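You operate a simulated robot arm through the tools that you are given. There is no shell and no other tool. Be economical: measure what you need, move in short steps, check, and stop when the job is done.

You are at the controls of a simulated two-armed robot. One attempt, no reset.

## Task
Pick up the spacer fork with the largest size on its label from the top of the plate table with one hand, pass it to the other hand and put it on the low shelf of the plate table.

The check looks at the end state, three seconds after you hand in, the way a careful person would. Anything else that was tipped, shoved, dropped, spilled or broken makes it a failure.

## Robot
Two 6-joint arms with two-finger grippers on one trunk, on a base that drives. Base frame: it is fixed to the floor where the robot stands at the start and does not move with it; the origin is under the middle of the robot, x ahead of it, y to its left, z up. Readings come in mm, degrees, newtons and seconds.
The left shoulder is at the start at [60, 143, 850], the right one opposite. With the tool pointing down near the work surface each hand reaches from about 260 to 700 mm from the robot's upright axis, wherever it stands, measured 20 degrees to its own side. Places, roughly: low shelf of the plate table [600, -200, 200]. Payload 2.45 kg a hand.
Tool frame (each hand has its own): the origin (TCP) lies between the finger pads and is the grasp point; the fingertips stand 26 mm ahead of it; z points along the fingers, y is the line along which they close. Largest opening 96 mm; the body of the gripper starts 69 mm behind the TCP.
Orientation is that of the tool frame in the base frame, as a unit quaternion [x, y, z, w]. With the fingers straight down and closing along the base's y, the tool's x points along the base's -x, its y along +y and its z along -z.

## Interface
- The arms move only by the tool step_arm. It takes "left_commands", "right_commands" or both (then of equal length, played together; a hand with none holds still); each is a list of rows, each a list of 2 entries, a list of its own where there are three numbers: the shift along the tool's x, y, z in mm, then the turn, a rotation vector about the tool's x, y, z in degrees. In form: [[[tx, ty, tz], [wx, wy, wz]], ...]. A call has 1 to 20 rows; each row is the pose to reach, as a shift and turn from the pose commanded when the call began, along the tool's axes at that moment. "left_grip" and "right_grip" are, for a hand that has rows, the gripper command, from -1 (shut) to 1 (fully open), values between in proportion, set as the call begins (left out, the last holds). A row lasts 0.2 s, in which the tool goes at most 50 mm and 8.6 degrees; a call with a longer step from one row to the next is refused whole, and so is a gripper value outside its range. Where a pose cannot be reached the arm comes as near as it can. A force on the tool above 40 N (or 10 N above the force at the start of the call, whichever is more), or a blocked arm, ends the call early, and 0.2 s more pass. Each finger halts on what it meets, pressing with about 33 N; the grip force reading is that of the motor and also rises with nothing between the fingers. The clock runs only during rows and for 0.2 s after the last one: add rows that repeat a pose to give the fingers time. It gives the time, the measured TCP pose, the force on the tool (base axes), the opening and the grip force at its end, in the units of the frame above (readings bear some noise), with the torque about the TCP (base axes, N m) and any sound that the robot's microphone picked up, and new pictures: "views" is both (left out), scene, wrist or none (wrist: the cameras of the hands that moved).
- Cameras (640 x 400 px; columns grow to the right, rows downward): "scene" is now at [144.2, -14.9, 1466.4]; the picture's right is [-0.17, -0.99, 0.00], its down [-0.75, 0.13, -0.64] and it looks along [0.64, -0.11, -0.76] (base axes); focal length 248 px, centre (320, 200). "left" rides on the left gripper at [82, -3, -98] in its tool frame; the picture's right is [0.04, 1.00, 0.00], its down [-0.73, 0.03, -0.68] and it looks along [-0.68, 0.03, 0.73] (tool axes); focal length 256 px, centre (320, 200). "right" rides on the right gripper at [82, 3, -98] in its tool frame; the picture's right is [-0.04, 1.00, 0.00], its down [-0.73, -0.03, -0.68] and it looks along [-0.68, -0.03, 0.73] (tool axes); focal length 256 px, centre (320, 200). There is no depth. A picture from a camera that has moved, and an enlarged one, comes with that camera's place and axes in the base frame and with its lens. The place of the scene camera against the robot may be out by one fixed shift of up to 25 mm in any direction.
- move_column(by): slides the trunk up (or, below 0, down) by that many mm; the arms and the scene camera ride with it, the base frame stays. It gives what a move gives, with no picture.
- drive_base(legs): drives the robot by 1 to 6 legs, each [ahead, turn to the left] in mm and degrees, along the robot's own axes; the way and the turn of a leg run together, so that a leg with both is an arc; at most 1500 mm and 180 degrees a leg. The arms and the cameras ride along, it lands a little off, and it stops where it bumps. It gives what a move gives, and a new picture of the scene camera.
- aim_head(pan, tilt): turns the head with the scene camera to pan (to the left, within 86 degrees either way) and tilt (down, from -29 to 69), counted from straight ahead of the robot. It gives what a move gives, and a new picture of the scene camera.
- close_up(camera, box): a new picture of the part [left, top, right, bottom] of that camera's present view, enlarged. No time passes.
- job_done(): hands the job in; it is judged then, once.

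Work in short steps. Places have to be worked out from the pictures, the camera data and where the tool is seen: move nearer, look again, correct. Check each grasp and each placing, and mend what went wrong. You have 120 turns and 260 pictures in all, those below and enlarged ones among them. Open the grippers and draw the arms clear of the work before you hand the job in, unless the task says otherwise; then end with one line.

The tools are called as name(argument=value, ...) on one line, values as JSON. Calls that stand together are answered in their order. step_arm: Moves the arms, as the interface text tells. Its arguments: {"type":"object","properties":{"left_commands":{"type":"array","items":{"type":"array"}},"left_grip":{"type":"number"},"right_commands":{"type":"array","items":{"type":"array"}},"right_grip":{"type":"number"},"views":{"type":"string","enum":["both","scene","wrist","none"]}},"required":[]} The other tools are called the same way: move_column (by) slides the trunk up or down; drive_base (legs) drives the base; aim_head (pan, tilt) turns the head that bears the scene camera; close_up (camera, box) takes an enlarged picture of a part of a camera's view; job_done () hands the job in.

At the start:

```text
time: 0.0
left_eef_pos: [427.5, 87.4, 1182.9]
left_tcp_rot: [0.0, 1.0, -0.001, 0.0]
left_force: [-0.3, -0.2, 0.1]
left_moment: [0.02, -0.04, 0.0]
left_grip_width: 96.0
left_gripper_force: 0.1
right_eef_pos: [336.7, -293.0, 1090.5]
right_tcp_rot: [0.001, 1.0, 0.001, 0.0]
right_force: [0.6, 0.3, 0.1]
right_moment: [0.05, -0.05, 0.02]
right_grip_width: 95.9
right_gripper_force: 0.0
trunk travel left (down, up): [-475.0, 115.0]
robot x, y, heading: [0.0, -1.2, 0.2]
head pan, tilt: [-9.7, 49.8]
```

scene: 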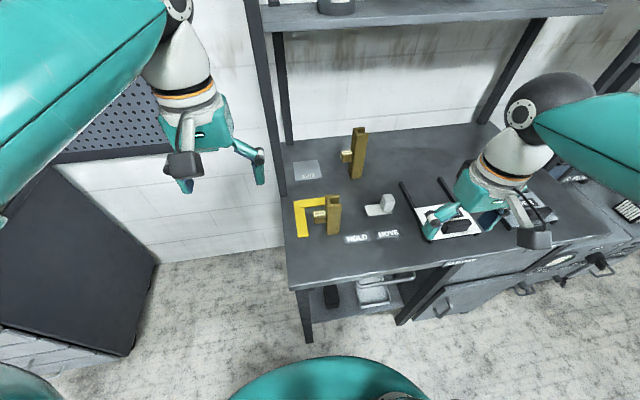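
right: 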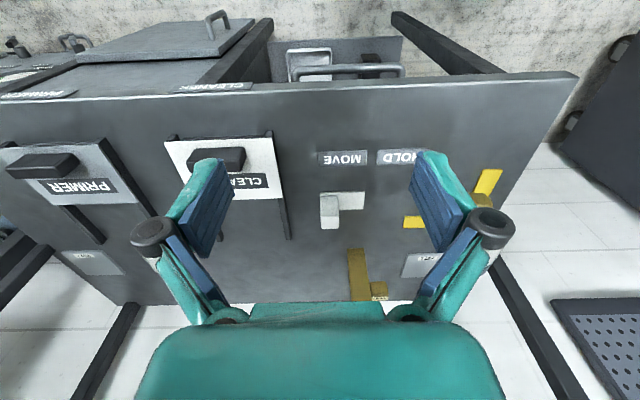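
left: 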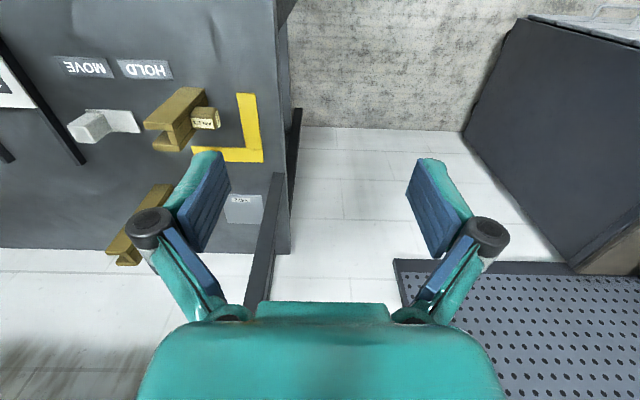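

The table has two brass-coloured items and labels; I look closer to identify the forks and their sizes.

close_up(camera="scene", box=[280, 110, 440, 260])

close_up(camera="left", box=[40, 40, 280, 270])

close_up(camera="right", box=[300, 130, 520, 310])

close_up(camera="scene", box=[280, 240, 480, 340])

```text
2.67 times, centred on (360, 185) of scene
camera zoom: at [144.2, -14.9, 1466.4], right [-0.17, -0.99, 0.0], down [-0.75, 0.13, -0.64], along [0.64, -0.11, -0.76], focal length 660 px, centre (213, 240)
```

zoom: 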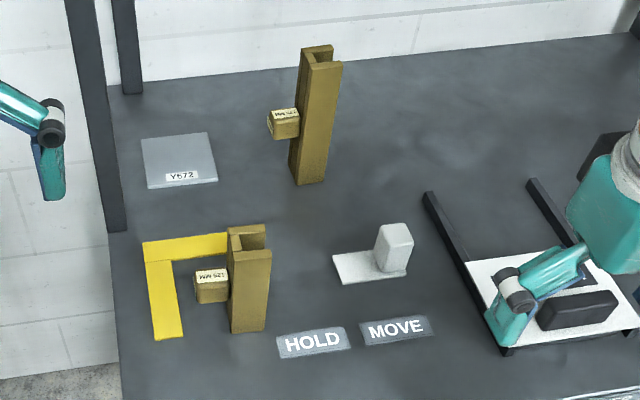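

```text
1.74 times, centred on (160, 155) of left
camera zoom: at [346.0, 84.5, 1279.9], right [-0.04, 1.0, 0.0], down [0.73, 0.03, 0.68], along [0.68, 0.02, -0.73], focal length 445 px, centre (598, 278)
```

zoom: 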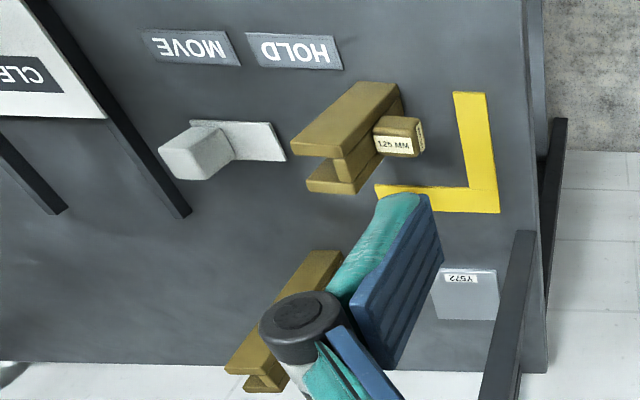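

```text
2.22 times, centred on (410, 220) of right
camera zoom: at [254.2, -288.7, 1189.3], right [0.04, 1.0, 0.0], down [0.73, -0.03, 0.68], along [0.68, -0.03, -0.73], focal length 569 px, centre (120, 156)
```

zoom: 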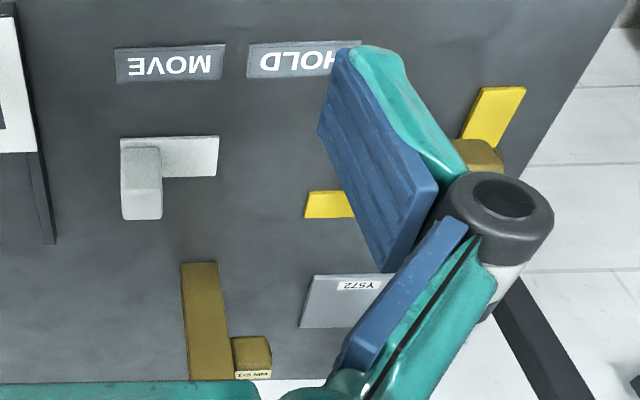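

```text
3.20 times, centred on (380, 290) of scene
camera zoom: at [144.2, -14.9, 1466.4], right [-0.17, -0.99, 0.0], down [-0.75, 0.13, -0.64], along [0.64, -0.11, -0.76], focal length 792 px, centre (128, -88)
```

zoom: 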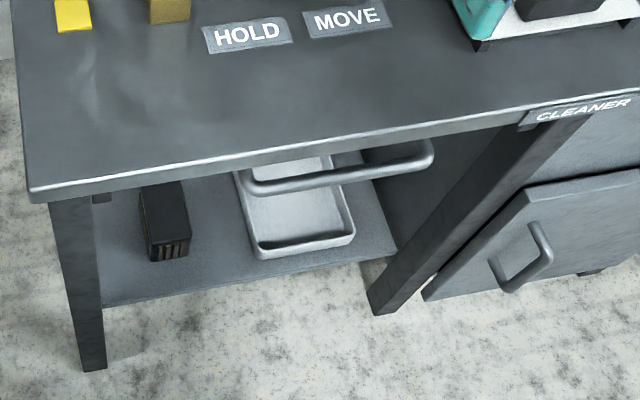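

Both forks bear labels; zoom further on each.

close_up(camera="scene", box=[335, 140, 367, 160])

close_up(camera="left", box=[170, 95, 234, 135])

close_up(camera="right", box=[360, 275, 408, 305])

close_up(camera="scene", box=[305, 200, 337, 220])

```text
16.00 times, centred on (351, 150) of scene
camera zoom: at [144.2, -14.9, 1466.4], right [-0.17, -0.99, 0.0], down [-0.75, 0.13, -0.64], along [0.64, -0.11, -0.76], focal length 3963 px, centre (-176, 1000)
```

zoom: 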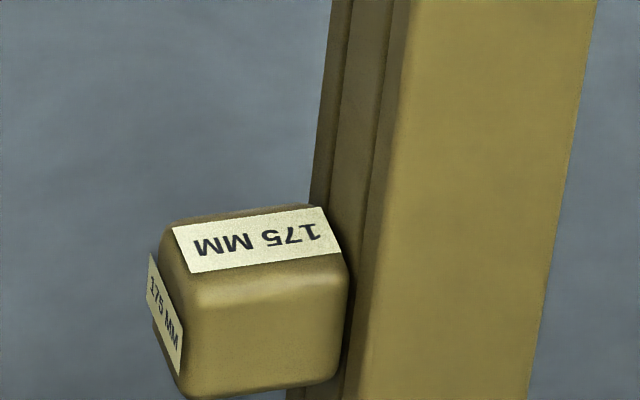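

```text
10.00 times, centred on (202, 115) of left
camera zoom: at [346.0, 84.5, 1279.9], right [-0.04, 1.0, 0.0], down [0.73, 0.03, 0.68], along [0.68, 0.02, -0.73], focal length 2560 px, centre (1500, 1050)
```

zoom: 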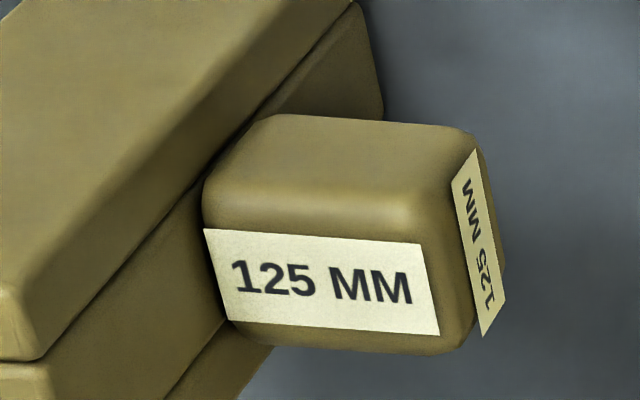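

```text
13.33 times, centred on (384, 290) of right
camera zoom: at [254.2, -288.7, 1189.3], right [0.04, 1.0, 0.0], down [0.73, -0.03, 0.68], along [0.68, -0.03, -0.73], focal length 3413 px, centre (-533, -1000)
```

zoom: 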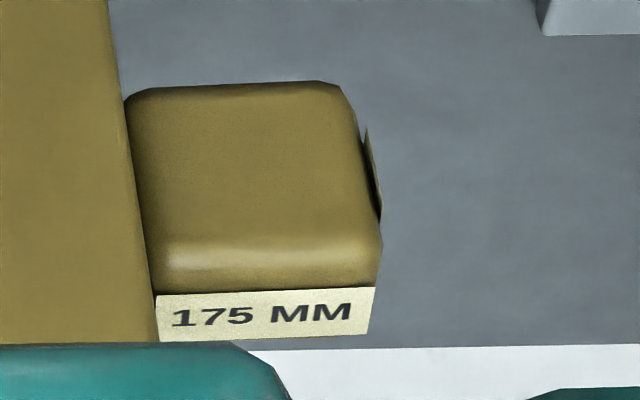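

```text
16.00 times, centred on (321, 210) of scene
camera zoom: at [144.2, -14.9, 1466.4], right [-0.17, -0.99, 0.0], down [-0.75, 0.13, -0.64], along [0.64, -0.11, -0.76], focal length 3963 px, centre (304, 40)
```

zoom: 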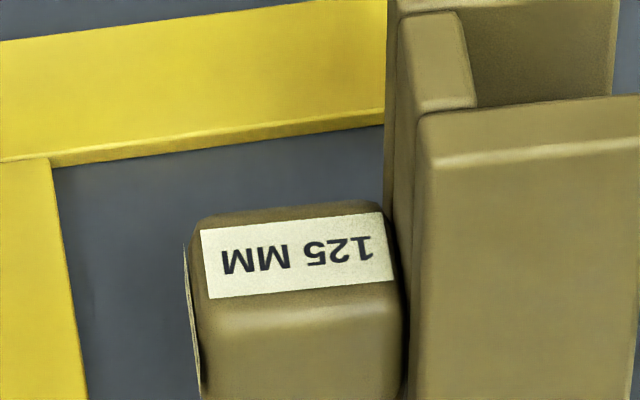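

Target is the 175 mm fork (far, standing upright, around [716,-245], table z≈866). I look down to check base clearance and the shelf area.

aim_head(pan=-10, tilt=69)

```text
time: 0.8
left_eef_pos: [427.0, 88.0, 1183.2]
left_tcp_rot: [0.002, 1.0, -0.001, 0.0]
left_force: [-0.3, -0.6, 0.4]
left_moment: [-0.01, 0.03, 0.0]
left_grip_width: 96.1
left_gripper_force: 0.1
right_eef_pos: [337.0, -292.6, 1091.2]
right_tcp_rot: [0.002, 1.0, 0.0, 0.0]
right_force: [-0.1, 0.4, -0.9]
right_moment: [0.01, 0.0, 0.0]
right_grip_width: 96.1
right_gripper_force: 0.0
trunk travel left (down, up): [-475.0, 115.0]
robot x, y, heading: [-0.4, 1.6, 0.2]
head pan, tilt: [-10.0, 68.8]
camera scene: at [123.3, -11.6, 1444.3], right [-0.17, -0.98, 0.0], down [-0.92, 0.16, -0.36], along [0.36, -0.06, -0.93], focal length 248 px, centre (320, 200)
```

scene: 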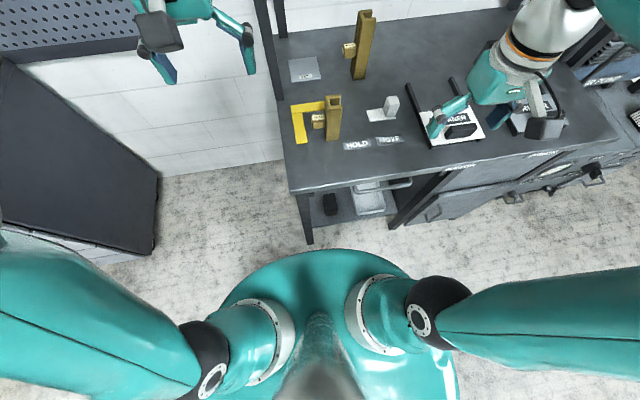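

The teal disc is the shoulder deck (front ~x 225). Now zoom onto the forks' shape and the shelf from this view.

close_up(camera="scene", box=[330, 0, 394, 90])

close_up(camera="scene", box=[285, 170, 435, 260])

close_up(camera="left", box=[90, 80, 240, 270])

```text
4.44 times, centred on (362, 45) of scene
camera zoom: at [123.3, -11.6, 1444.3], right [-0.17, -0.98, 0.0], down [-0.92, 0.16, -0.36], along [0.36, -0.06, -0.93], focal length 1101 px, centre (133, 889)
```

zoom: 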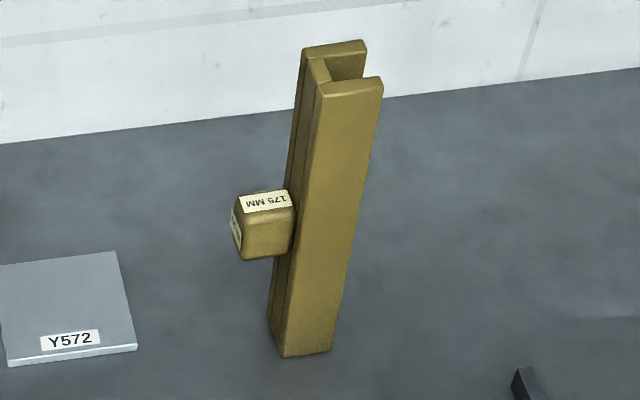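

```text
4.27 times, centred on (360, 215) of scene
camera zoom: at [123.3, -11.6, 1444.3], right [-0.17, -0.98, 0.0], down [-0.92, 0.16, -0.36], along [0.36, -0.06, -0.93], focal length 1057 px, centre (149, 136)
```

zoom: 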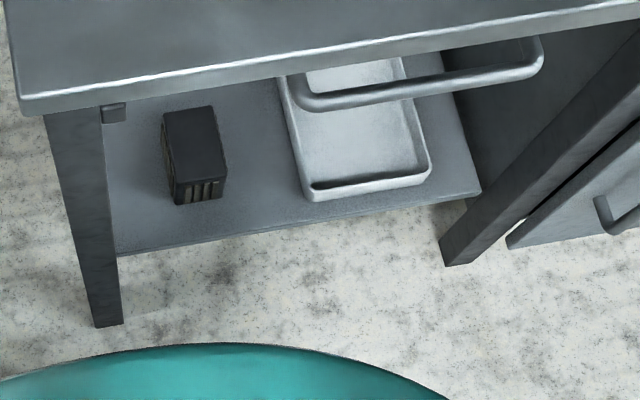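

```text
2.11 times, centred on (165, 175) of left
camera zoom: at [346.0, 84.5, 1280.4], right [-0.04, 1.0, 0.0], down [0.73, 0.03, 0.68], along [0.68, 0.02, -0.73], focal length 539 px, centre (646, 253)
```

zoom: 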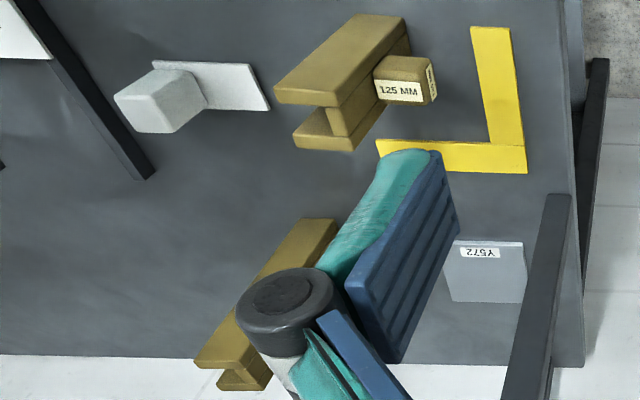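

The fork is an H-section standing with flanges facing ±x and the labelled block toward +y. I'll pick with the right hand from above, closing along x. First raise the trunk and creep ahead 80 mm.

move_column(by=110)

drive_base(legs=[[80, 0]])

aim_head(pan=-15, tilt=50)

```text
time: 2.2
left_eef_pos: [427.0, 86.7, 1293.4]
left_tcp_rot: [0.001, 1.0, -0.002, 0.001]
left_force: [0.1, 0.2, 0.9]
left_moment: [-0.01, -0.01, -0.02]
left_grip_width: 96.0
left_gripper_force: 0.0
right_eef_pos: [336.9, -293.8, 1201.1]
right_tcp_rot: [0.001, 1.0, 0.001, 0.0]
right_force: [0.4, 0.4, 1.1]
right_moment: [0.03, 0.02, 0.0]
right_grip_width: 96.1
right_gripper_force: 0.0
trunk travel left (down, up): [-585.0, 5.0]
robot x, y, heading: [-0.5, 1.4, 0.3]
head pan, tilt: [-10.0, 68.8]
```

```text
time: 3.3
left_eef_pos: [510.2, 86.8, 1291.9]
left_tcp_rot: [0.001, 1.0, 0.0, -0.001]
left_force: [0.2, 0.3, 0.1]
left_moment: [0.01, 0.0, 0.02]
left_grip_width: 95.9
left_gripper_force: 0.1
right_eef_pos: [419.7, -292.9, 1200.3]
right_tcp_rot: [0.001, 1.0, 0.0, -0.001]
right_force: [0.7, -0.6, -0.3]
right_moment: [0.01, 0.03, 0.03]
right_grip_width: 96.2
right_gripper_force: 0.1
trunk travel left (down, up): [-585.0, 5.0]
robot x, y, heading: [81.1, 3.3, -0.1]
head pan, tilt: [-10.0, 68.8]
camera scene: at [206.6, -11.6, 1554.0], right [-0.17, -0.98, 0.0], down [-0.92, 0.16, -0.36], along [0.35, -0.06, -0.93], focal length 248 px, centre (320, 200)
```

scene: 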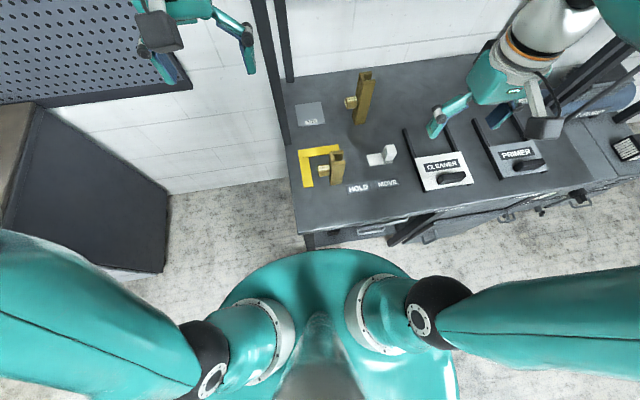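

```text
time: 4.1
left_eef_pos: [508.1, 86.0, 1293.1]
left_tcp_rot: [0.001, 1.0, -0.001, 0.0]
left_force: [-0.1, -1.6, 0.5]
left_moment: [0.0, -0.03, 0.0]
left_grip_width: 96.0
left_gripper_force: 0.0
right_eef_pos: [417.4, -292.4, 1200.8]
right_tcp_rot: [0.001, 1.0, 0.0, 0.0]
right_force: [0.0, 0.3, 0.6]
right_moment: [0.01, 0.0, -0.02]
right_grip_width: 96.1
right_gripper_force: 0.0
trunk travel left (down, up): [-585.0, 5.0]
robot x, y, heading: [82.0, -0.8, 0.1]
head pan, tilt: [-15.0, 50.0]
camera scene: at [222.8, -21.9, 1576.2], right [-0.26, -0.97, 0.0], down [-0.74, 0.2, -0.64], along [0.62, -0.17, -0.77], focal length 248 px, centre (320, 200)
```

scene: 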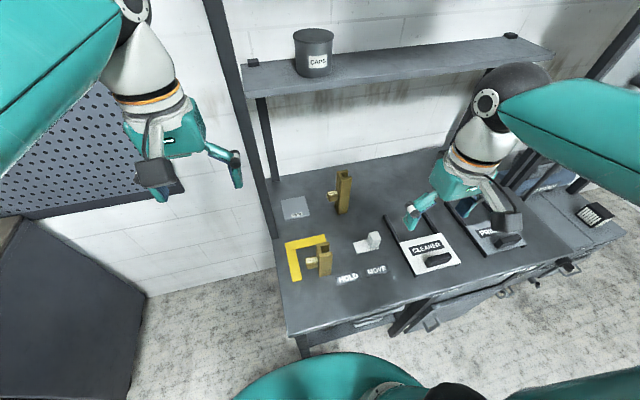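

The upper shelf (front edge est. x≈790, z≈1290) may conflict with a vertical wrist; I look at it through the wrist cameras to triangulate.

close_up(camera="left", box=[0, 0, 640, 400])

close_up(camera="right", box=[0, 0, 640, 400])

close_up(camera="scene", box=[220, 20, 420, 145])

```text
1.00 times, centred on (320, 200) of left (not enlarged: the box is as wide or as high as the picture)
camera zoom: at [426.3, 84.5, 1390.9], right [-0.04, 1.0, 0.0], down [0.73, 0.03, 0.68], along [0.68, 0.02, -0.73], focal length 256 px, centre (320, 200)
```

zoom: 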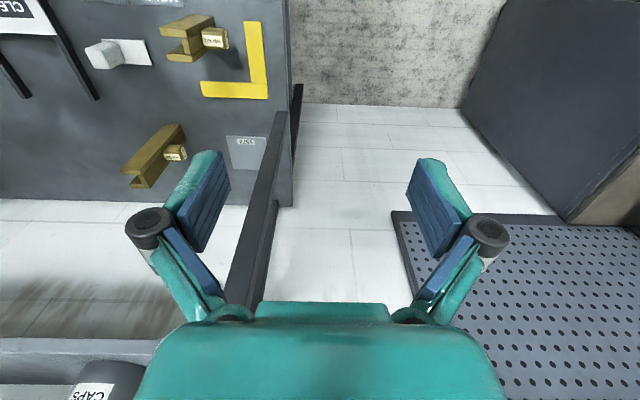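

```text
1.00 times, centred on (320, 200) of right (not enlarged: the box is as wide or as high as the picture)
camera zoom: at [334.6, -288.8, 1300.2], right [0.04, 1.0, 0.0], down [0.73, -0.03, 0.68], along [0.68, -0.03, -0.73], focal length 256 px, centre (320, 200)
```

zoom: 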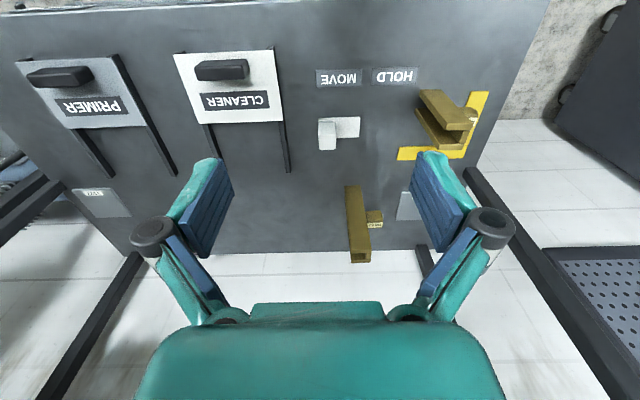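

```text
3.20 times, centred on (320, 82) of scene
camera zoom: at [222.8, -21.9, 1576.2], right [-0.26, -0.97, 0.0], down [-0.74, 0.2, -0.64], along [0.62, -0.17, -0.77], focal length 792 px, centre (320, 576)
```

zoom: 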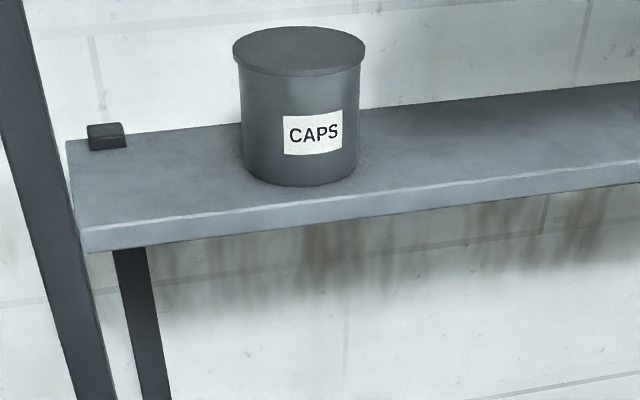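

Fork top is at about [728,-234,1035]; section ≈44×36 mm. The shelf above is close, so I grasp with the tool pitched 45° forward, closing along y on the flange edges above the block. First move to a stand-off.

step_arm(right_commands=[[[-30, 10, 10], [0, -7.5, 0]], [[-60, 20, 20], [0, -15, 0]], [[-90, 30, 30], [0, -22.5, 0]], [[-120, 40, 40], [0, -30, 0]], [[-150, 50, 50], [0, -37.5, 0]], [[-183, 58, 60], [0, -45, 0]], [[-183, 58, 60], [0, -45, 0]]], right_grip=0.6)

```text
time: 5.7
left_eef_pos: [507.8, 87.1, 1292.8]
left_tcp_rot: [0.001, 1.0, -0.001, 0.001]
left_force: [-0.9, 0.0, 0.3]
left_moment: [0.02, -0.02, -0.04]
left_grip_width: 96.0
left_gripper_force: 0.1
right_eef_pos: [601.3, -234.8, 1142.4]
right_tcp_rot: [0.001, 0.924, 0.001, 0.382]
right_force: [-1.2, 0.3, 0.5]
right_moment: [0.01, 0.01, -0.01]
right_grip_width: 76.9
right_gripper_force: 0.0
trunk travel left (down, up): [-585.0, 5.0]
robot x, y, heading: [83.0, 0.6, 0.2]
head pan, tilt: [-15.0, 50.0]
camera scene: at [222.2, -21.9, 1576.3], right [-0.26, -0.97, 0.0], down [-0.74, 0.2, -0.64], along [0.62, -0.17, -0.77], focal length 248 px, centre (320, 200)
camera right: at [471.7, -230.4, 1154.2], right [0.03, 1.0, 0.03], down [0.04, -0.03, 1.0], along [1.0, -0.03, -0.04], focal length 256 px, centre (320, 200)
```

scene: 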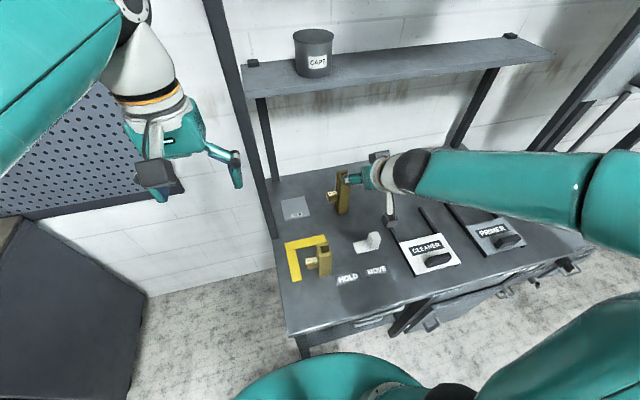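
right: 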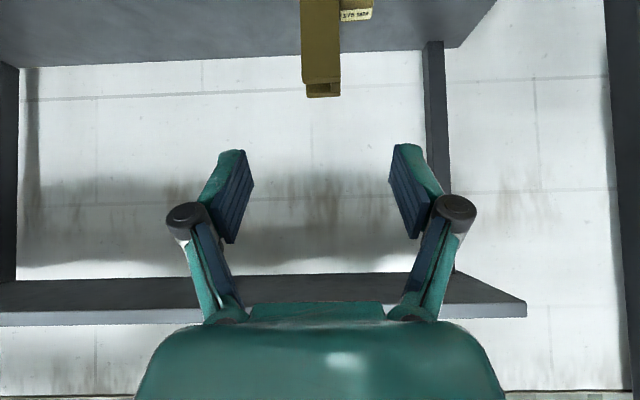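

The approach is well aligned: fork top z≈1040, y≈-235, front face x≈703, block top z≈982. Move along the tool axis 120 mm and check.

step_arm(right_commands=[[[0, 0, 40], [0, 0, 0]], [[0, 0, 80], [0, 0, 0]], [[0, 0, 120], [0, 0, 0]], [[0, 0, 120], [0, 0, 0]]])

```text
time: 6.7
left_eef_pos: [508.4, 86.6, 1293.1]
left_tcp_rot: [0.001, 1.0, 0.0, 0.0]
left_force: [-0.8, 0.6, -0.3]
left_moment: [-0.01, -0.02, -0.02]
left_grip_width: 96.2
left_gripper_force: 0.0
right_eef_pos: [683.6, -234.6, 1056.0]
right_tcp_rot: [0.001, 0.924, 0.0, 0.382]
right_force: [0.1, -0.6, -0.3]
right_moment: [0.01, 0.0, -0.01]
right_grip_width: 76.4
right_gripper_force: 0.1
trunk travel left (down, up): [-585.0, 5.0]
robot x, y, heading: [82.5, -2.7, -0.2]
head pan, tilt: [-15.0, 50.0]
camera scene: at [222.0, -21.8, 1576.3], right [-0.26, -0.97, 0.0], down [-0.74, 0.2, -0.64], along [0.62, -0.17, -0.77], focal length 248 px, centre (320, 200)
camera right: at [555.4, -230.7, 1068.4], right [0.03, 1.0, 0.03], down [0.04, -0.03, 1.0], along [1.0, -0.03, -0.04], focal length 256 px, centre (320, 200)
```

scene: 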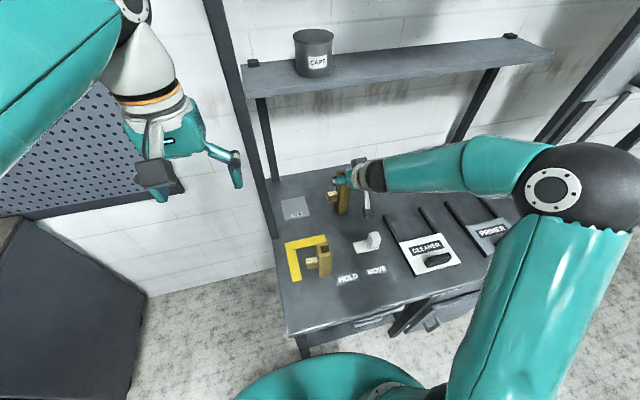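
right: 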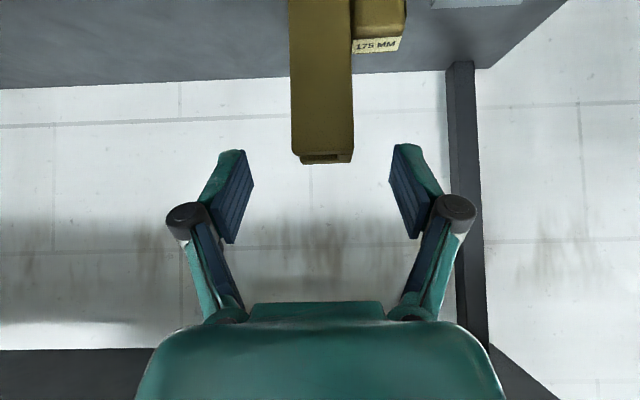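

Alignment holds (fork centred between fingers). Advance 58 mm and close.

step_arm(right_commands=[[[0, 0, 30], [0, 0, 0]], [[0, 0, 58], [0, 0, 0]], [[0, 0, 58], [0, 0, 0]]], views="wrist")

step_arm(right_commands=[[[0, 0, 0], [0, 0, 0]], [[0, 0, 0], [0, 0, 0]], [[0, 0, 0], [0, 0, 0]], [[0, 0, 0], [0, 0, 0]]], right_grip=-1, views="wrist")

```text
time: 7.5
left_eef_pos: [507.4, 87.1, 1292.6]
left_tcp_rot: [0.001, 1.0, -0.001, 0.0]
left_force: [-0.1, 0.1, 0.3]
left_moment: [0.01, 0.0, 0.03]
left_grip_width: 96.2
left_gripper_force: 0.0
right_eef_pos: [725.0, -235.9, 1014.6]
right_tcp_rot: [0.001, 0.924, 0.0, 0.383]
right_force: [-0.5, 0.5, 1.2]
right_moment: [0.01, 0.01, 0.03]
right_grip_width: 77.1
right_gripper_force: 0.0
trunk travel left (down, up): [-585.0, 5.0]
robot x, y, heading: [78.4, 0.2, -0.1]
head pan, tilt: [-15.0, 50.0]
camera right: at [597.3, -231.1, 1027.2], right [0.03, 1.0, 0.03], down [0.04, -0.03, 1.0], along [1.0, -0.03, -0.04], focal length 256 px, centre (320, 200)
```

right: 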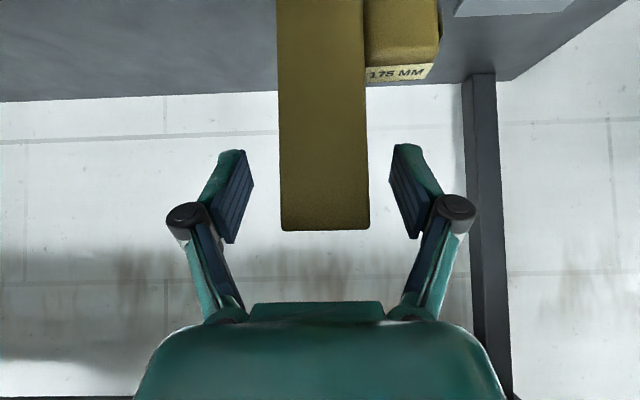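

```text
time: 8.5
left_eef_pos: [509.1, 87.8, 1292.9]
left_tcp_rot: [0.001, 1.0, -0.001, 0.0]
left_force: [0.5, -0.1, -0.1]
left_moment: [0.01, -0.02, 0.0]
left_grip_width: 96.1
left_gripper_force: 0.0
right_eef_pos: [726.2, -236.5, 1014.3]
right_tcp_rot: [0.0, 0.924, 0.0, 0.382]
right_force: [0.4, 2.2, 0.6]
right_moment: [0.22, -0.2, 0.03]
right_grip_width: 35.7
right_gripper_force: 33.1
trunk travel left (down, up): [-585.0, 5.0]
robot x, y, heading: [79.5, 2.7, 0.0]
head pan, tilt: [-15.0, 50.0]
camera right: at [597.4, -230.6, 1027.3], right [0.03, 1.0, 0.03], down [0.04, -0.03, 1.0], along [1.0, -0.03, -0.04], focal length 256 px, centre (320, 200)
```

right: 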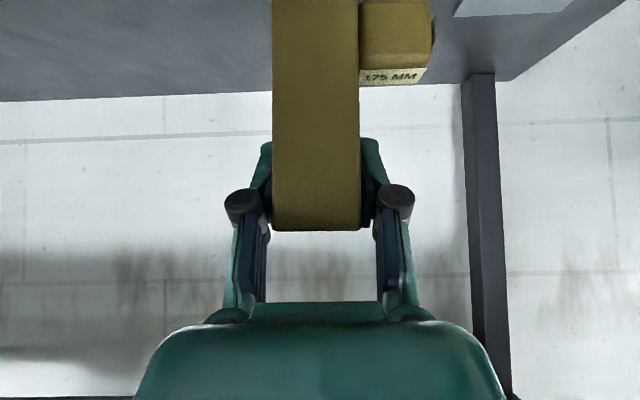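

Gripped at 35.7 mm. Lift 70 mm straight up.

step_arm(right_commands=[[[-7, 0, -7], [0, 0, 0]], [[-21, 0, -21], [0, 0, 0]], [[-35, 0, -35], [0, 0, 0]], [[-49, 0, -49], [0, 0, 0]], [[-49, 0, -49], [0, 0, 0]]])

```text
time: 9.7
left_eef_pos: [509.5, 88.3, 1292.5]
left_tcp_rot: [0.001, 1.0, -0.001, -0.001]
left_force: [-0.3, 0.7, -0.5]
left_moment: [0.02, 0.04, -0.01]
left_grip_width: 95.8
left_gripper_force: 0.0
right_eef_pos: [727.0, -236.6, 1083.6]
right_tcp_rot: [0.0, 0.924, 0.0, 0.382]
right_force: [-0.1, -0.4, -5.9]
right_moment: [-0.04, -0.03, 0.0]
right_grip_width: 35.4
right_gripper_force: 33.4
trunk travel left (down, up): [-585.0, 5.0]
robot x, y, heading: [80.0, 0.6, 0.0]
head pan, tilt: [-15.0, 50.0]
camera scene: at [224.8, -22.2, 1576.0], right [-0.26, -0.97, 0.0], down [-0.74, 0.2, -0.64], along [0.62, -0.17, -0.77], focal length 248 px, centre (320, 200)
camera right: at [598.9, -231.5, 1096.1], right [0.03, 1.0, 0.03], down [0.04, -0.03, 1.0], along [1.0, -0.03, -0.04], focal length 256 px, centre (320, 200)
```

scene: 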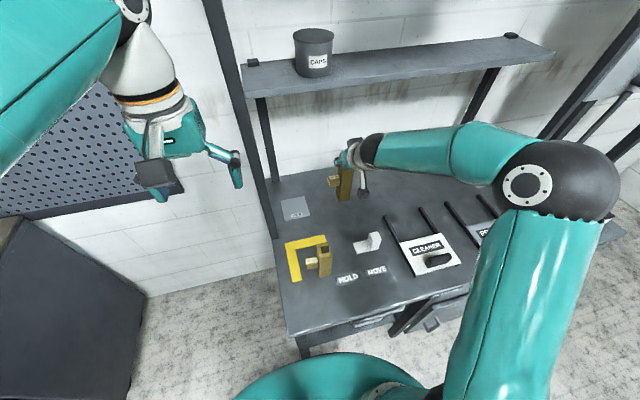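
right: 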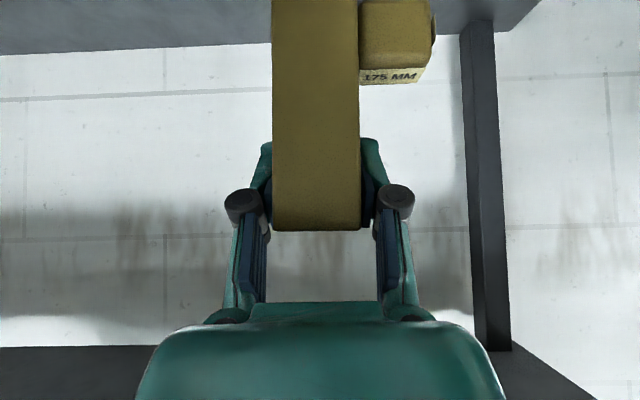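

Lifted cleanly (~0.6 kg). Move it to a hand-over point around [540,-60,1190] with right yawed 45° left, fork kept upright and clear of the left upright post (≈[663,5]).

step_arm(right_commands=[[[5, 10, -40], [0, 0, 0]], [[12, 30, -75], [-4, 0, -4]], [[20, 55, -100], [-9, 0, -9]], [[28, 82, -125], [-14, 0, -14]], [[36, 110, -148], [-19, 0, -19]], [[44, 138, -170], [-24, 0, -24]], [[52, 160, -190], [-28.5, 0, -28.5]], [[57.3, 176.6, -207.2], [-31.8, 0, -31.8]], [[57.3, 176.6, -207.2], [-31.8, 0, -31.8]]])

```text
time: 11.7
left_eef_pos: [509.3, 86.8, 1292.1]
left_tcp_rot: [0.001, 1.0, 0.0, -0.001]
left_force: [0.4, -0.5, -0.9]
left_moment: [-0.02, 0.05, -0.01]
left_grip_width: 95.7
left_gripper_force: 0.1
right_eef_pos: [540.3, -60.5, 1190.7]
right_tcp_rot: [-0.353, 0.854, 0.147, 0.353]
right_force: [-0.1, 0.0, -5.8]
right_moment: [-0.01, -0.03, 0.03]
right_grip_width: 35.5
right_gripper_force: 32.8
trunk travel left (down, up): [-585.0, 5.0]
robot x, y, heading: [81.4, 1.3, 0.2]
head pan, tilt: [-15.0, 50.0]
camera scene: at [224.2, -22.1, 1576.1], right [-0.26, -0.97, 0.0], down [-0.74, 0.2, -0.64], along [0.62, -0.17, -0.77], focal length 248 px, centre (320, 200)
camera right: at [446.9, -146.0, 1202.6], right [-0.69, 0.73, 0.03], down [0.05, 0.01, 1.0], along [0.73, 0.69, -0.04], focal length 256 px, centre (320, 200)
```

scene: 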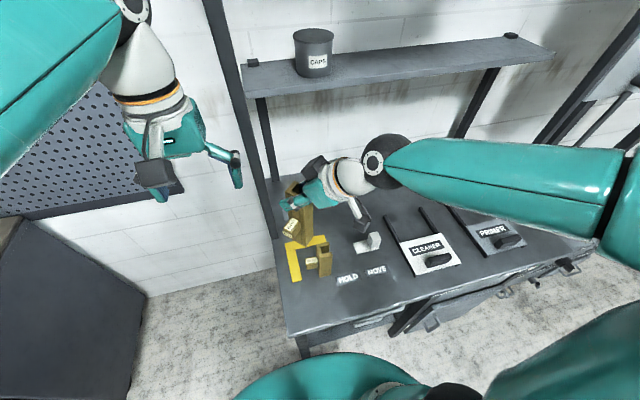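
right: 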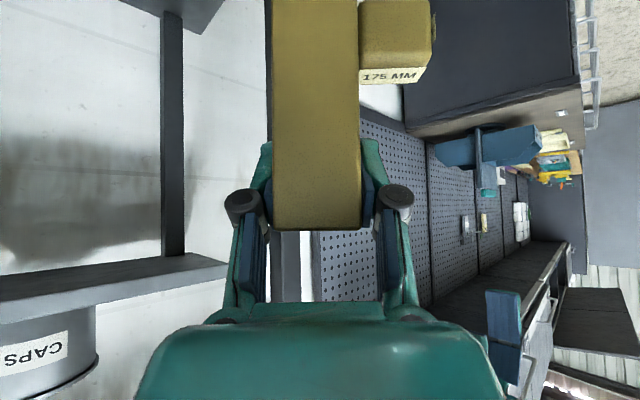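

Fork is steady. Now bring the left hand to a pre-grasp at [451,28,1182], heading 45° right, pitched 25° down, to straddle the flange faces with the block between its fingers.

step_arm(left_commands=[[[5.75, -5.85, 11.05], [2.55, -6.15, 4]], [[11.5, -11.7, 22.1], [5.1, -12.3, 8]], [[17.25, -17.55, 33.15], [7.65, -18.45, 12]], [[23, -23.4, 44.2], [10.2, -24.6, 16]], [[28.75, -29.25, 55.25], [12.75, -30.75, 20]], [[34.5, -35.1, 66.3], [15.3, -36.9, 24]], [[40.25, -40.95, 77.35], [17.85, -43.05, 28]], [[46, -46.8, 88.4], [20.4, -49.2, 32]], [[51.75, -52.65, 99.45], [22.95, -55.35, 36]], [[57.5, -58.5, 110.5], [25.5, -61.5, 40]], [[57.5, -58.5, 110.5], [25.5, -61.5, 40]]], left_grip=1)

```text
time: 14.1
left_eef_pos: [459.0, 27.2, 1190.5]
left_tcp_rot: [0.324, 0.779, -0.208, 0.495]
left_force: [0.4, 0.4, -0.5]
left_moment: [0.0, 0.02, 0.0]
left_grip_width: 96.1
left_gripper_force: 0.0
left hand out of reach, approached as far as the arm can: row 10, 11
right_eef_pos: [539.3, -60.5, 1189.9]
right_tcp_rot: [-0.353, 0.854, 0.147, 0.353]
right_force: [-1.0, 0.2, -5.8]
right_moment: [-0.01, -0.06, -0.02]
right_grip_width: 36.0
right_gripper_force: 33.3
trunk travel left (down, up): [-585.0, 5.0]
robot x, y, heading: [81.8, -0.5, 0.2]
head pan, tilt: [-15.0, 50.0]
camera scene: at [223.6, -22.0, 1576.1], right [-0.26, -0.97, 0.0], down [-0.74, 0.2, -0.64], along [0.62, -0.17, -0.77], focal length 248 px, centre (320, 200)
camera left: at [369.4, 112.9, 1157.8], right [0.7, 0.72, -0.04], down [-0.19, 0.24, 0.95], along [0.69, -0.66, 0.3], focal length 256 px, centre (320, 200)
```

scene: 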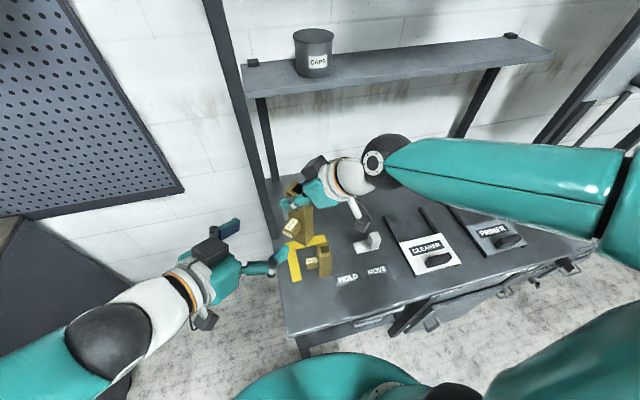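
left: 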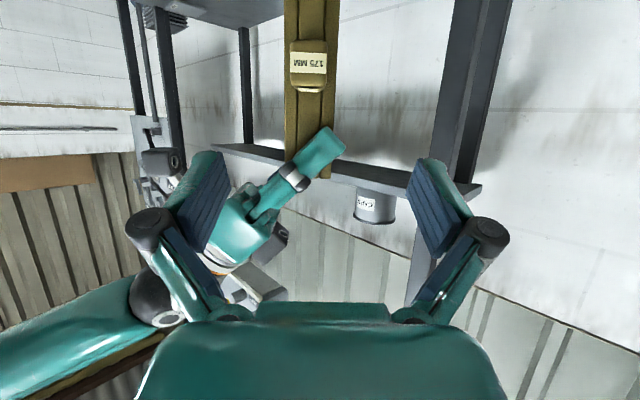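

The block is narrower than the H and lies well between the fingers. The pose was slightly out of reach; advance 70 mm along the tool axis and re-measure.

step_arm(left_commands=[[[0, 0, 35], [0, 0, 0]], [[0, 0, 70], [0, 0, 0]], [[0, 0, 70], [0, 0, 0]]])

```text
time: 14.9
left_eef_pos: [501.8, -17.7, 1161.8]
left_tcp_rot: [0.323, 0.778, -0.207, 0.497]
left_force: [0.3, 0.4, 1.3]
left_moment: [0.02, 0.0, 0.01]
left_grip_width: 96.1
left_gripper_force: 0.1
right_eef_pos: [538.3, -59.0, 1191.6]
right_tcp_rot: [-0.353, 0.854, 0.145, 0.353]
right_force: [0.7, -0.3, -5.4]
right_moment: [0.0, -0.08, 0.01]
right_grip_width: 35.7
right_gripper_force: 32.9
trunk travel left (down, up): [-585.0, 5.0]
robot x, y, heading: [76.3, -0.8, 0.1]
head pan, tilt: [-15.0, 50.0]
camera scene: at [222.8, -21.6, 1576.2], right [-0.26, -0.97, 0.0], down [-0.74, 0.2, -0.64], along [0.62, -0.17, -0.77], focal length 248 px, centre (320, 200)
camera left: at [413.2, 68.4, 1128.2], right [0.7, 0.72, -0.04], down [-0.19, 0.24, 0.95], along [0.69, -0.66, 0.31], focal length 256 px, centre (320, 200)
```

scene: 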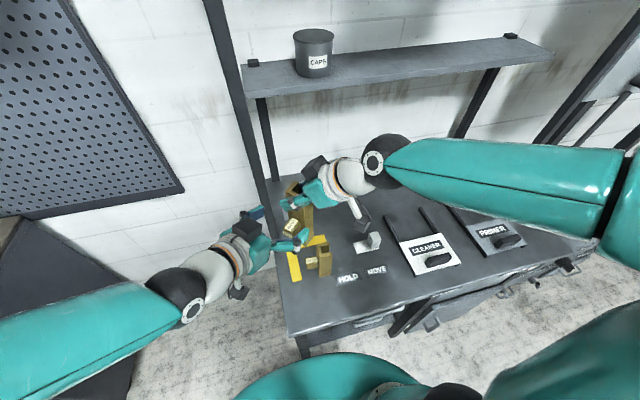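
left: 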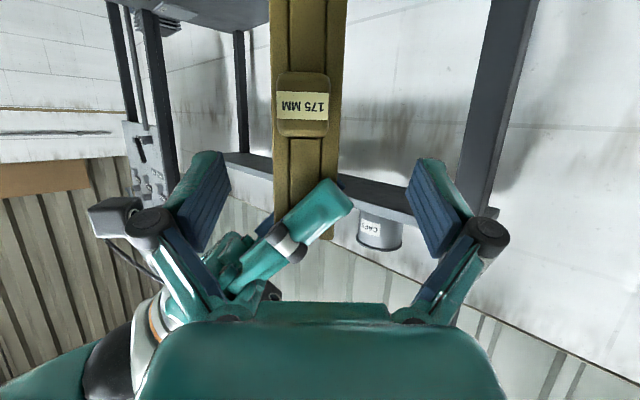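

Remaining correction: ≈58 mm ahead, 11 mm down, 4 mm along -y of the tool. Advance and look before closing.

step_arm(left_commands=[[[11, -4, 15], [0, 0, 0]], [[11, -4, 35], [0, 0, 0]], [[11, -4, 57], [0, 0, 0]], [[11, -4, 57], [0, 0, 0]]])

close_up(camera="scene", box=[220, 150, 400, 280])

```text
time: 15.9
left_eef_pos: [533.2, -53.2, 1127.5]
left_tcp_rot: [0.323, 0.779, -0.206, 0.497]
left_force: [0.1, -0.5, -0.4]
left_moment: [0.01, 0.02, -0.03]
left_grip_width: 95.9
left_gripper_force: 0.1
right_eef_pos: [539.4, -58.7, 1191.1]
right_tcp_rot: [-0.353, 0.854, 0.145, 0.353]
right_force: [-0.7, 0.3, -5.6]
right_moment: [0.01, -0.04, -0.02]
right_grip_width: 35.9
right_gripper_force: 32.7
trunk travel left (down, up): [-585.0, 5.0]
robot x, y, heading: [78.7, -1.1, -0.0]
head pan, tilt: [-15.0, 50.0]
camera scene: at [223.0, -21.5, 1576.2], right [-0.26, -0.97, 0.0], down [-0.74, 0.2, -0.64], along [0.62, -0.17, -0.77], focal length 248 px, centre (320, 200)
camera left: at [443.9, 31.8, 1094.4], right [0.7, 0.72, -0.04], down [-0.2, 0.24, 0.95], along [0.69, -0.66, 0.31], focal length 256 px, centre (320, 200)
```

scene: 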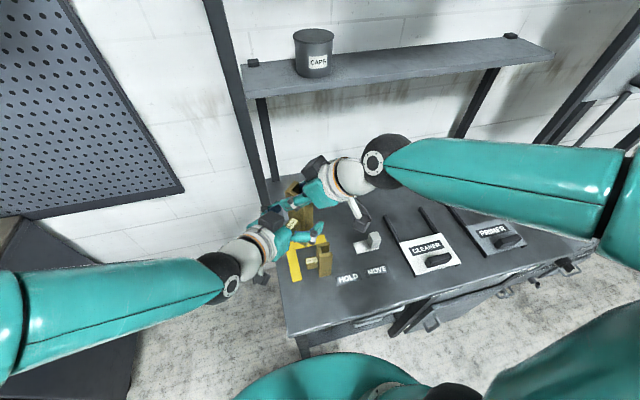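
left: 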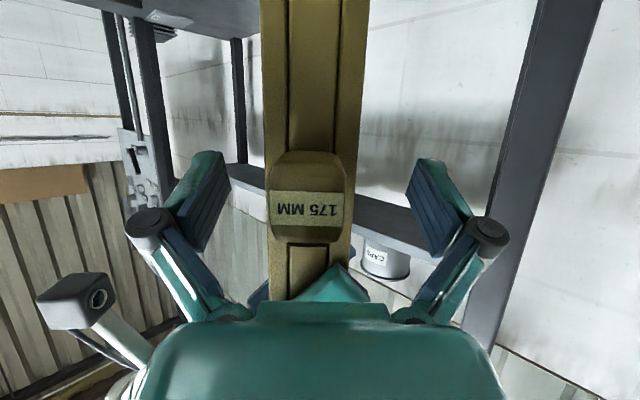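

```text
3.08 times, centred on (310, 215) of scene
camera zoom: at [223.0, -21.5, 1576.2], right [-0.26, -0.97, 0.0], down [-0.74, 0.2, -0.64], along [0.62, -0.17, -0.77], focal length 762 px, centre (351, 154)
```

zoom: 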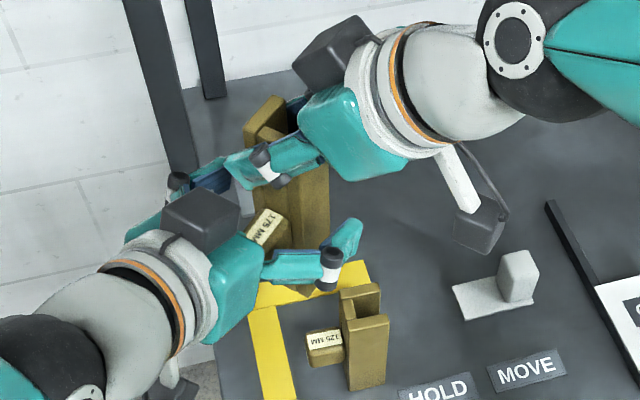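

The fork sits ≈4 mm toward tool -y of centre; shift by that and close the left gripper.

step_arm(left_commands=[[[0, -4, 0], [0, 0, 0]], [[0, -4, 0], [0, 0, 0]]], views="none")

step_arm(left_commands=[[[0, 0, 0], [0, 0, 0]], [[0, 0, 0], [0, 0, 0]], [[0, 0, 0], [0, 0, 0]], [[0, 0, 0], [0, 0, 0]]], left_grip=-1)

```text
time: 16.5
left_eef_pos: [531.3, -56.8, 1126.6]
left_tcp_rot: [0.324, 0.779, -0.207, 0.496]
left_force: [-0.2, 0.0, -0.3]
left_moment: [0.02, -0.03, 0.02]
left_grip_width: 95.9
left_gripper_force: 0.1
right_eef_pos: [539.9, -58.8, 1189.5]
right_tcp_rot: [-0.353, 0.854, 0.146, 0.353]
right_force: [-0.2, 0.3, -6.4]
right_moment: [0.0, -0.04, 0.03]
right_grip_width: 35.8
right_gripper_force: 32.8
trunk travel left (down, up): [-585.0, 5.0]
robot x, y, heading: [83.5, -0.0, -0.1]
head pan, tilt: [-15.0, 50.0]
```

```text
time: 17.5
left_eef_pos: [530.1, -56.3, 1127.4]
left_tcp_rot: [0.324, 0.779, -0.207, 0.495]
left_force: [-1.7, 0.8, 0.9]
left_moment: [-0.16, 0.14, -0.03]
left_grip_width: 41.8
left_gripper_force: 33.0
right_eef_pos: [539.9, -60.1, 1189.6]
right_tcp_rot: [-0.353, 0.854, 0.146, 0.354]
right_force: [1.0, 0.3, -6.1]
right_moment: [0.23, -0.28, -0.03]
right_grip_width: 35.7
right_gripper_force: 33.0
trunk travel left (down, up): [-585.0, 5.0]
robot x, y, heading: [82.3, -0.9, -0.2]
head pan, tilt: [-15.0, 50.0]
camera scene: at [223.8, -21.9, 1576.1], right [-0.26, -0.97, 0.0], down [-0.74, 0.2, -0.64], along [0.62, -0.17, -0.77], focal length 248 px, centre (320, 200)
camera left: at [441.4, 28.6, 1094.1], right [0.7, 0.72, -0.04], down [-0.19, 0.24, 0.95], along [0.69, -0.66, 0.31], focal length 256 px, centre (320, 200)
```

scene: 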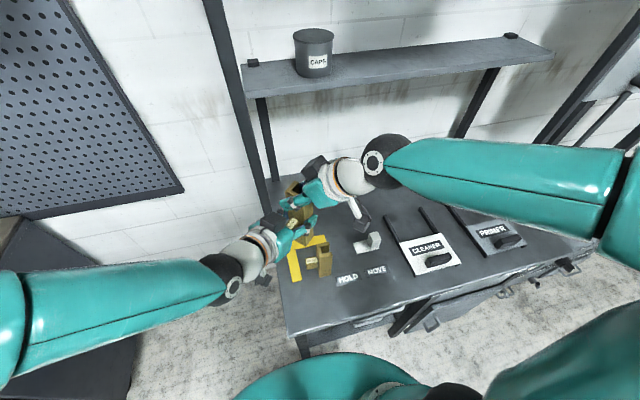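
left: 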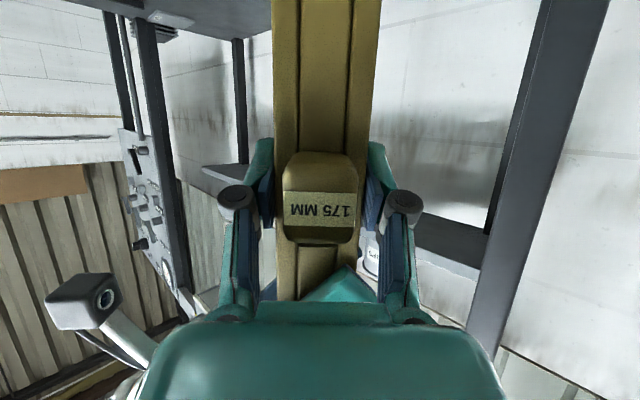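

Left holds at 41.8 mm, well centred. Open the right partially, then withdraw it straight back.

step_arm(right_commands=[[[0, 0, 0], [0, 0, 0]], [[0, 0, 0], [0, 0, 0]], [[0, 0, 0], [0, 0, 0]]], right_grip=0.25, views="none")

step_arm(right_commands=[[[0, 0, -25], [0, 0, 0]], [[0, 0, -60], [0, 0, 0]], [[0, 0, -95], [0, 0, 0]], [[0, 0, -130], [0, 0, 0]], [[0, 0, -130], [0, 0, 0]]])

```text
time: 18.3
left_eef_pos: [530.2, -56.9, 1127.2]
left_tcp_rot: [0.324, 0.778, -0.208, 0.496]
left_force: [0.3, -1.0, -0.7]
left_moment: [0.01, 0.02, 0.02]
left_grip_width: 41.8
left_gripper_force: 33.3
right_eef_pos: [540.7, -60.0, 1190.1]
right_tcp_rot: [-0.354, 0.854, 0.147, 0.353]
right_force: [-0.2, -0.3, 0.6]
right_moment: [0.0, 0.03, -0.01]
right_grip_width: 60.1
right_gripper_force: 0.1
trunk travel left (down, up): [-585.0, 5.0]
robot x, y, heading: [76.5, -0.7, 0.0]
head pan, tilt: [-15.0, 50.0]
```

```text
time: 19.5
left_eef_pos: [531.2, -56.3, 1126.9]
left_tcp_rot: [0.323, 0.779, -0.207, 0.496]
left_force: [-0.1, -0.4, 0.3]
left_moment: [0.01, 0.01, 0.01]
left_grip_width: 41.7
left_gripper_force: 33.0
right_eef_pos: [475.7, -123.7, 1282.1]
right_tcp_rot: [-0.353, 0.854, 0.147, 0.352]
right_force: [0.1, -0.4, -0.3]
right_moment: [0.02, 0.0, 0.0]
right_grip_width: 60.4
right_gripper_force: 0.1
trunk travel left (down, up): [-585.0, 5.0]
robot x, y, heading: [80.4, 0.6, -0.1]
head pan, tilt: [-15.0, 50.0]
camera scene: at [224.5, -21.7, 1576.0], right [-0.26, -0.97, 0.0], down [-0.74, 0.2, -0.64], along [0.62, -0.17, -0.77], focal length 248 px, centre (320, 200)
camera right: at [382.8, -210.8, 1294.8], right [-0.69, 0.73, 0.03], down [0.05, 0.01, 1.0], along [0.73, 0.69, -0.04], focal length 256 px, centre (320, 200)
```

scene: 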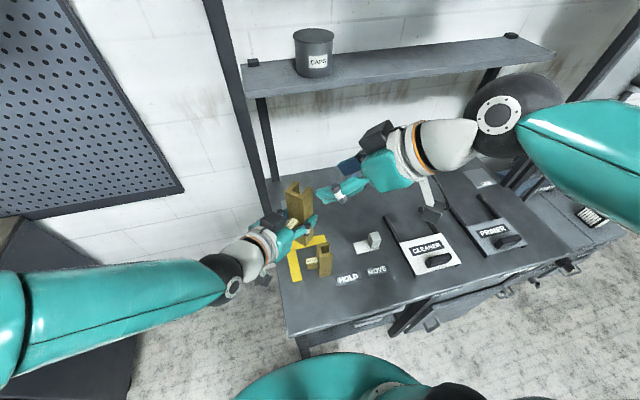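
right: 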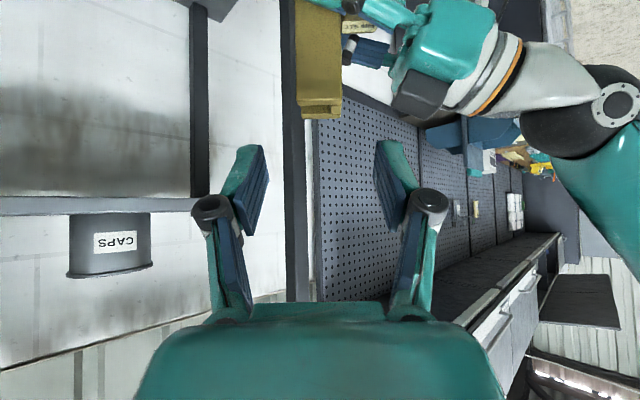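

Right is clear. The left force reading shows no weight, so verify visually that the fork hangs only in the left hand.

close_up(camera="scene", box=[220, 150, 400, 280])

close_up(camera="left", box=[0, 0, 640, 400])

```text
3.08 times, centred on (310, 215) of scene
camera zoom: at [224.5, -21.7, 1576.0], right [-0.26, -0.97, 0.0], down [-0.74, 0.2, -0.64], along [0.62, -0.17, -0.77], focal length 762 px, centre (351, 154)
```

zoom: 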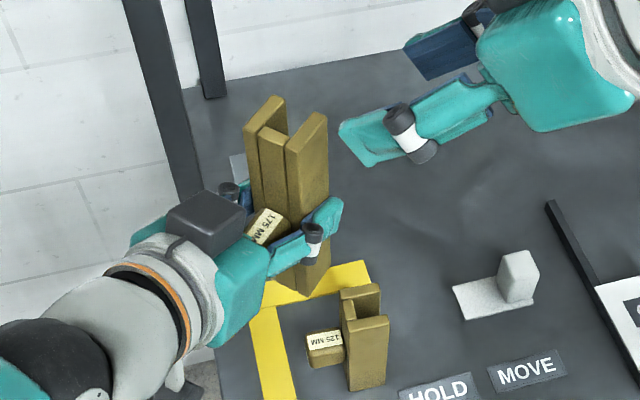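

```text
1.00 times, centred on (320, 200) of left (not enlarged: the box is as wide or as high as the picture)
camera zoom: at [441.9, 28.9, 1093.8], right [0.7, 0.72, -0.04], down [-0.19, 0.24, 0.95], along [0.69, -0.66, 0.3], focal length 256 px, centre (320, 200)
```

zoom: 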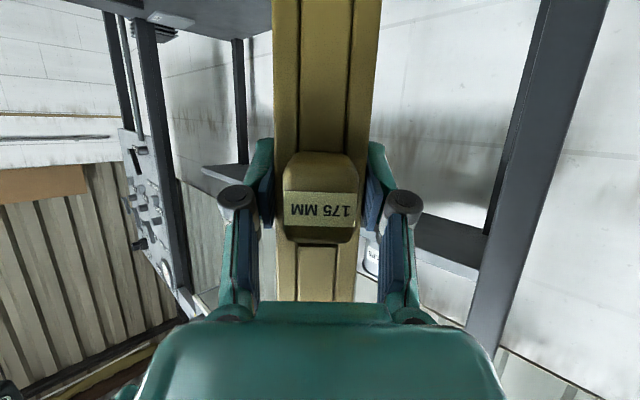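

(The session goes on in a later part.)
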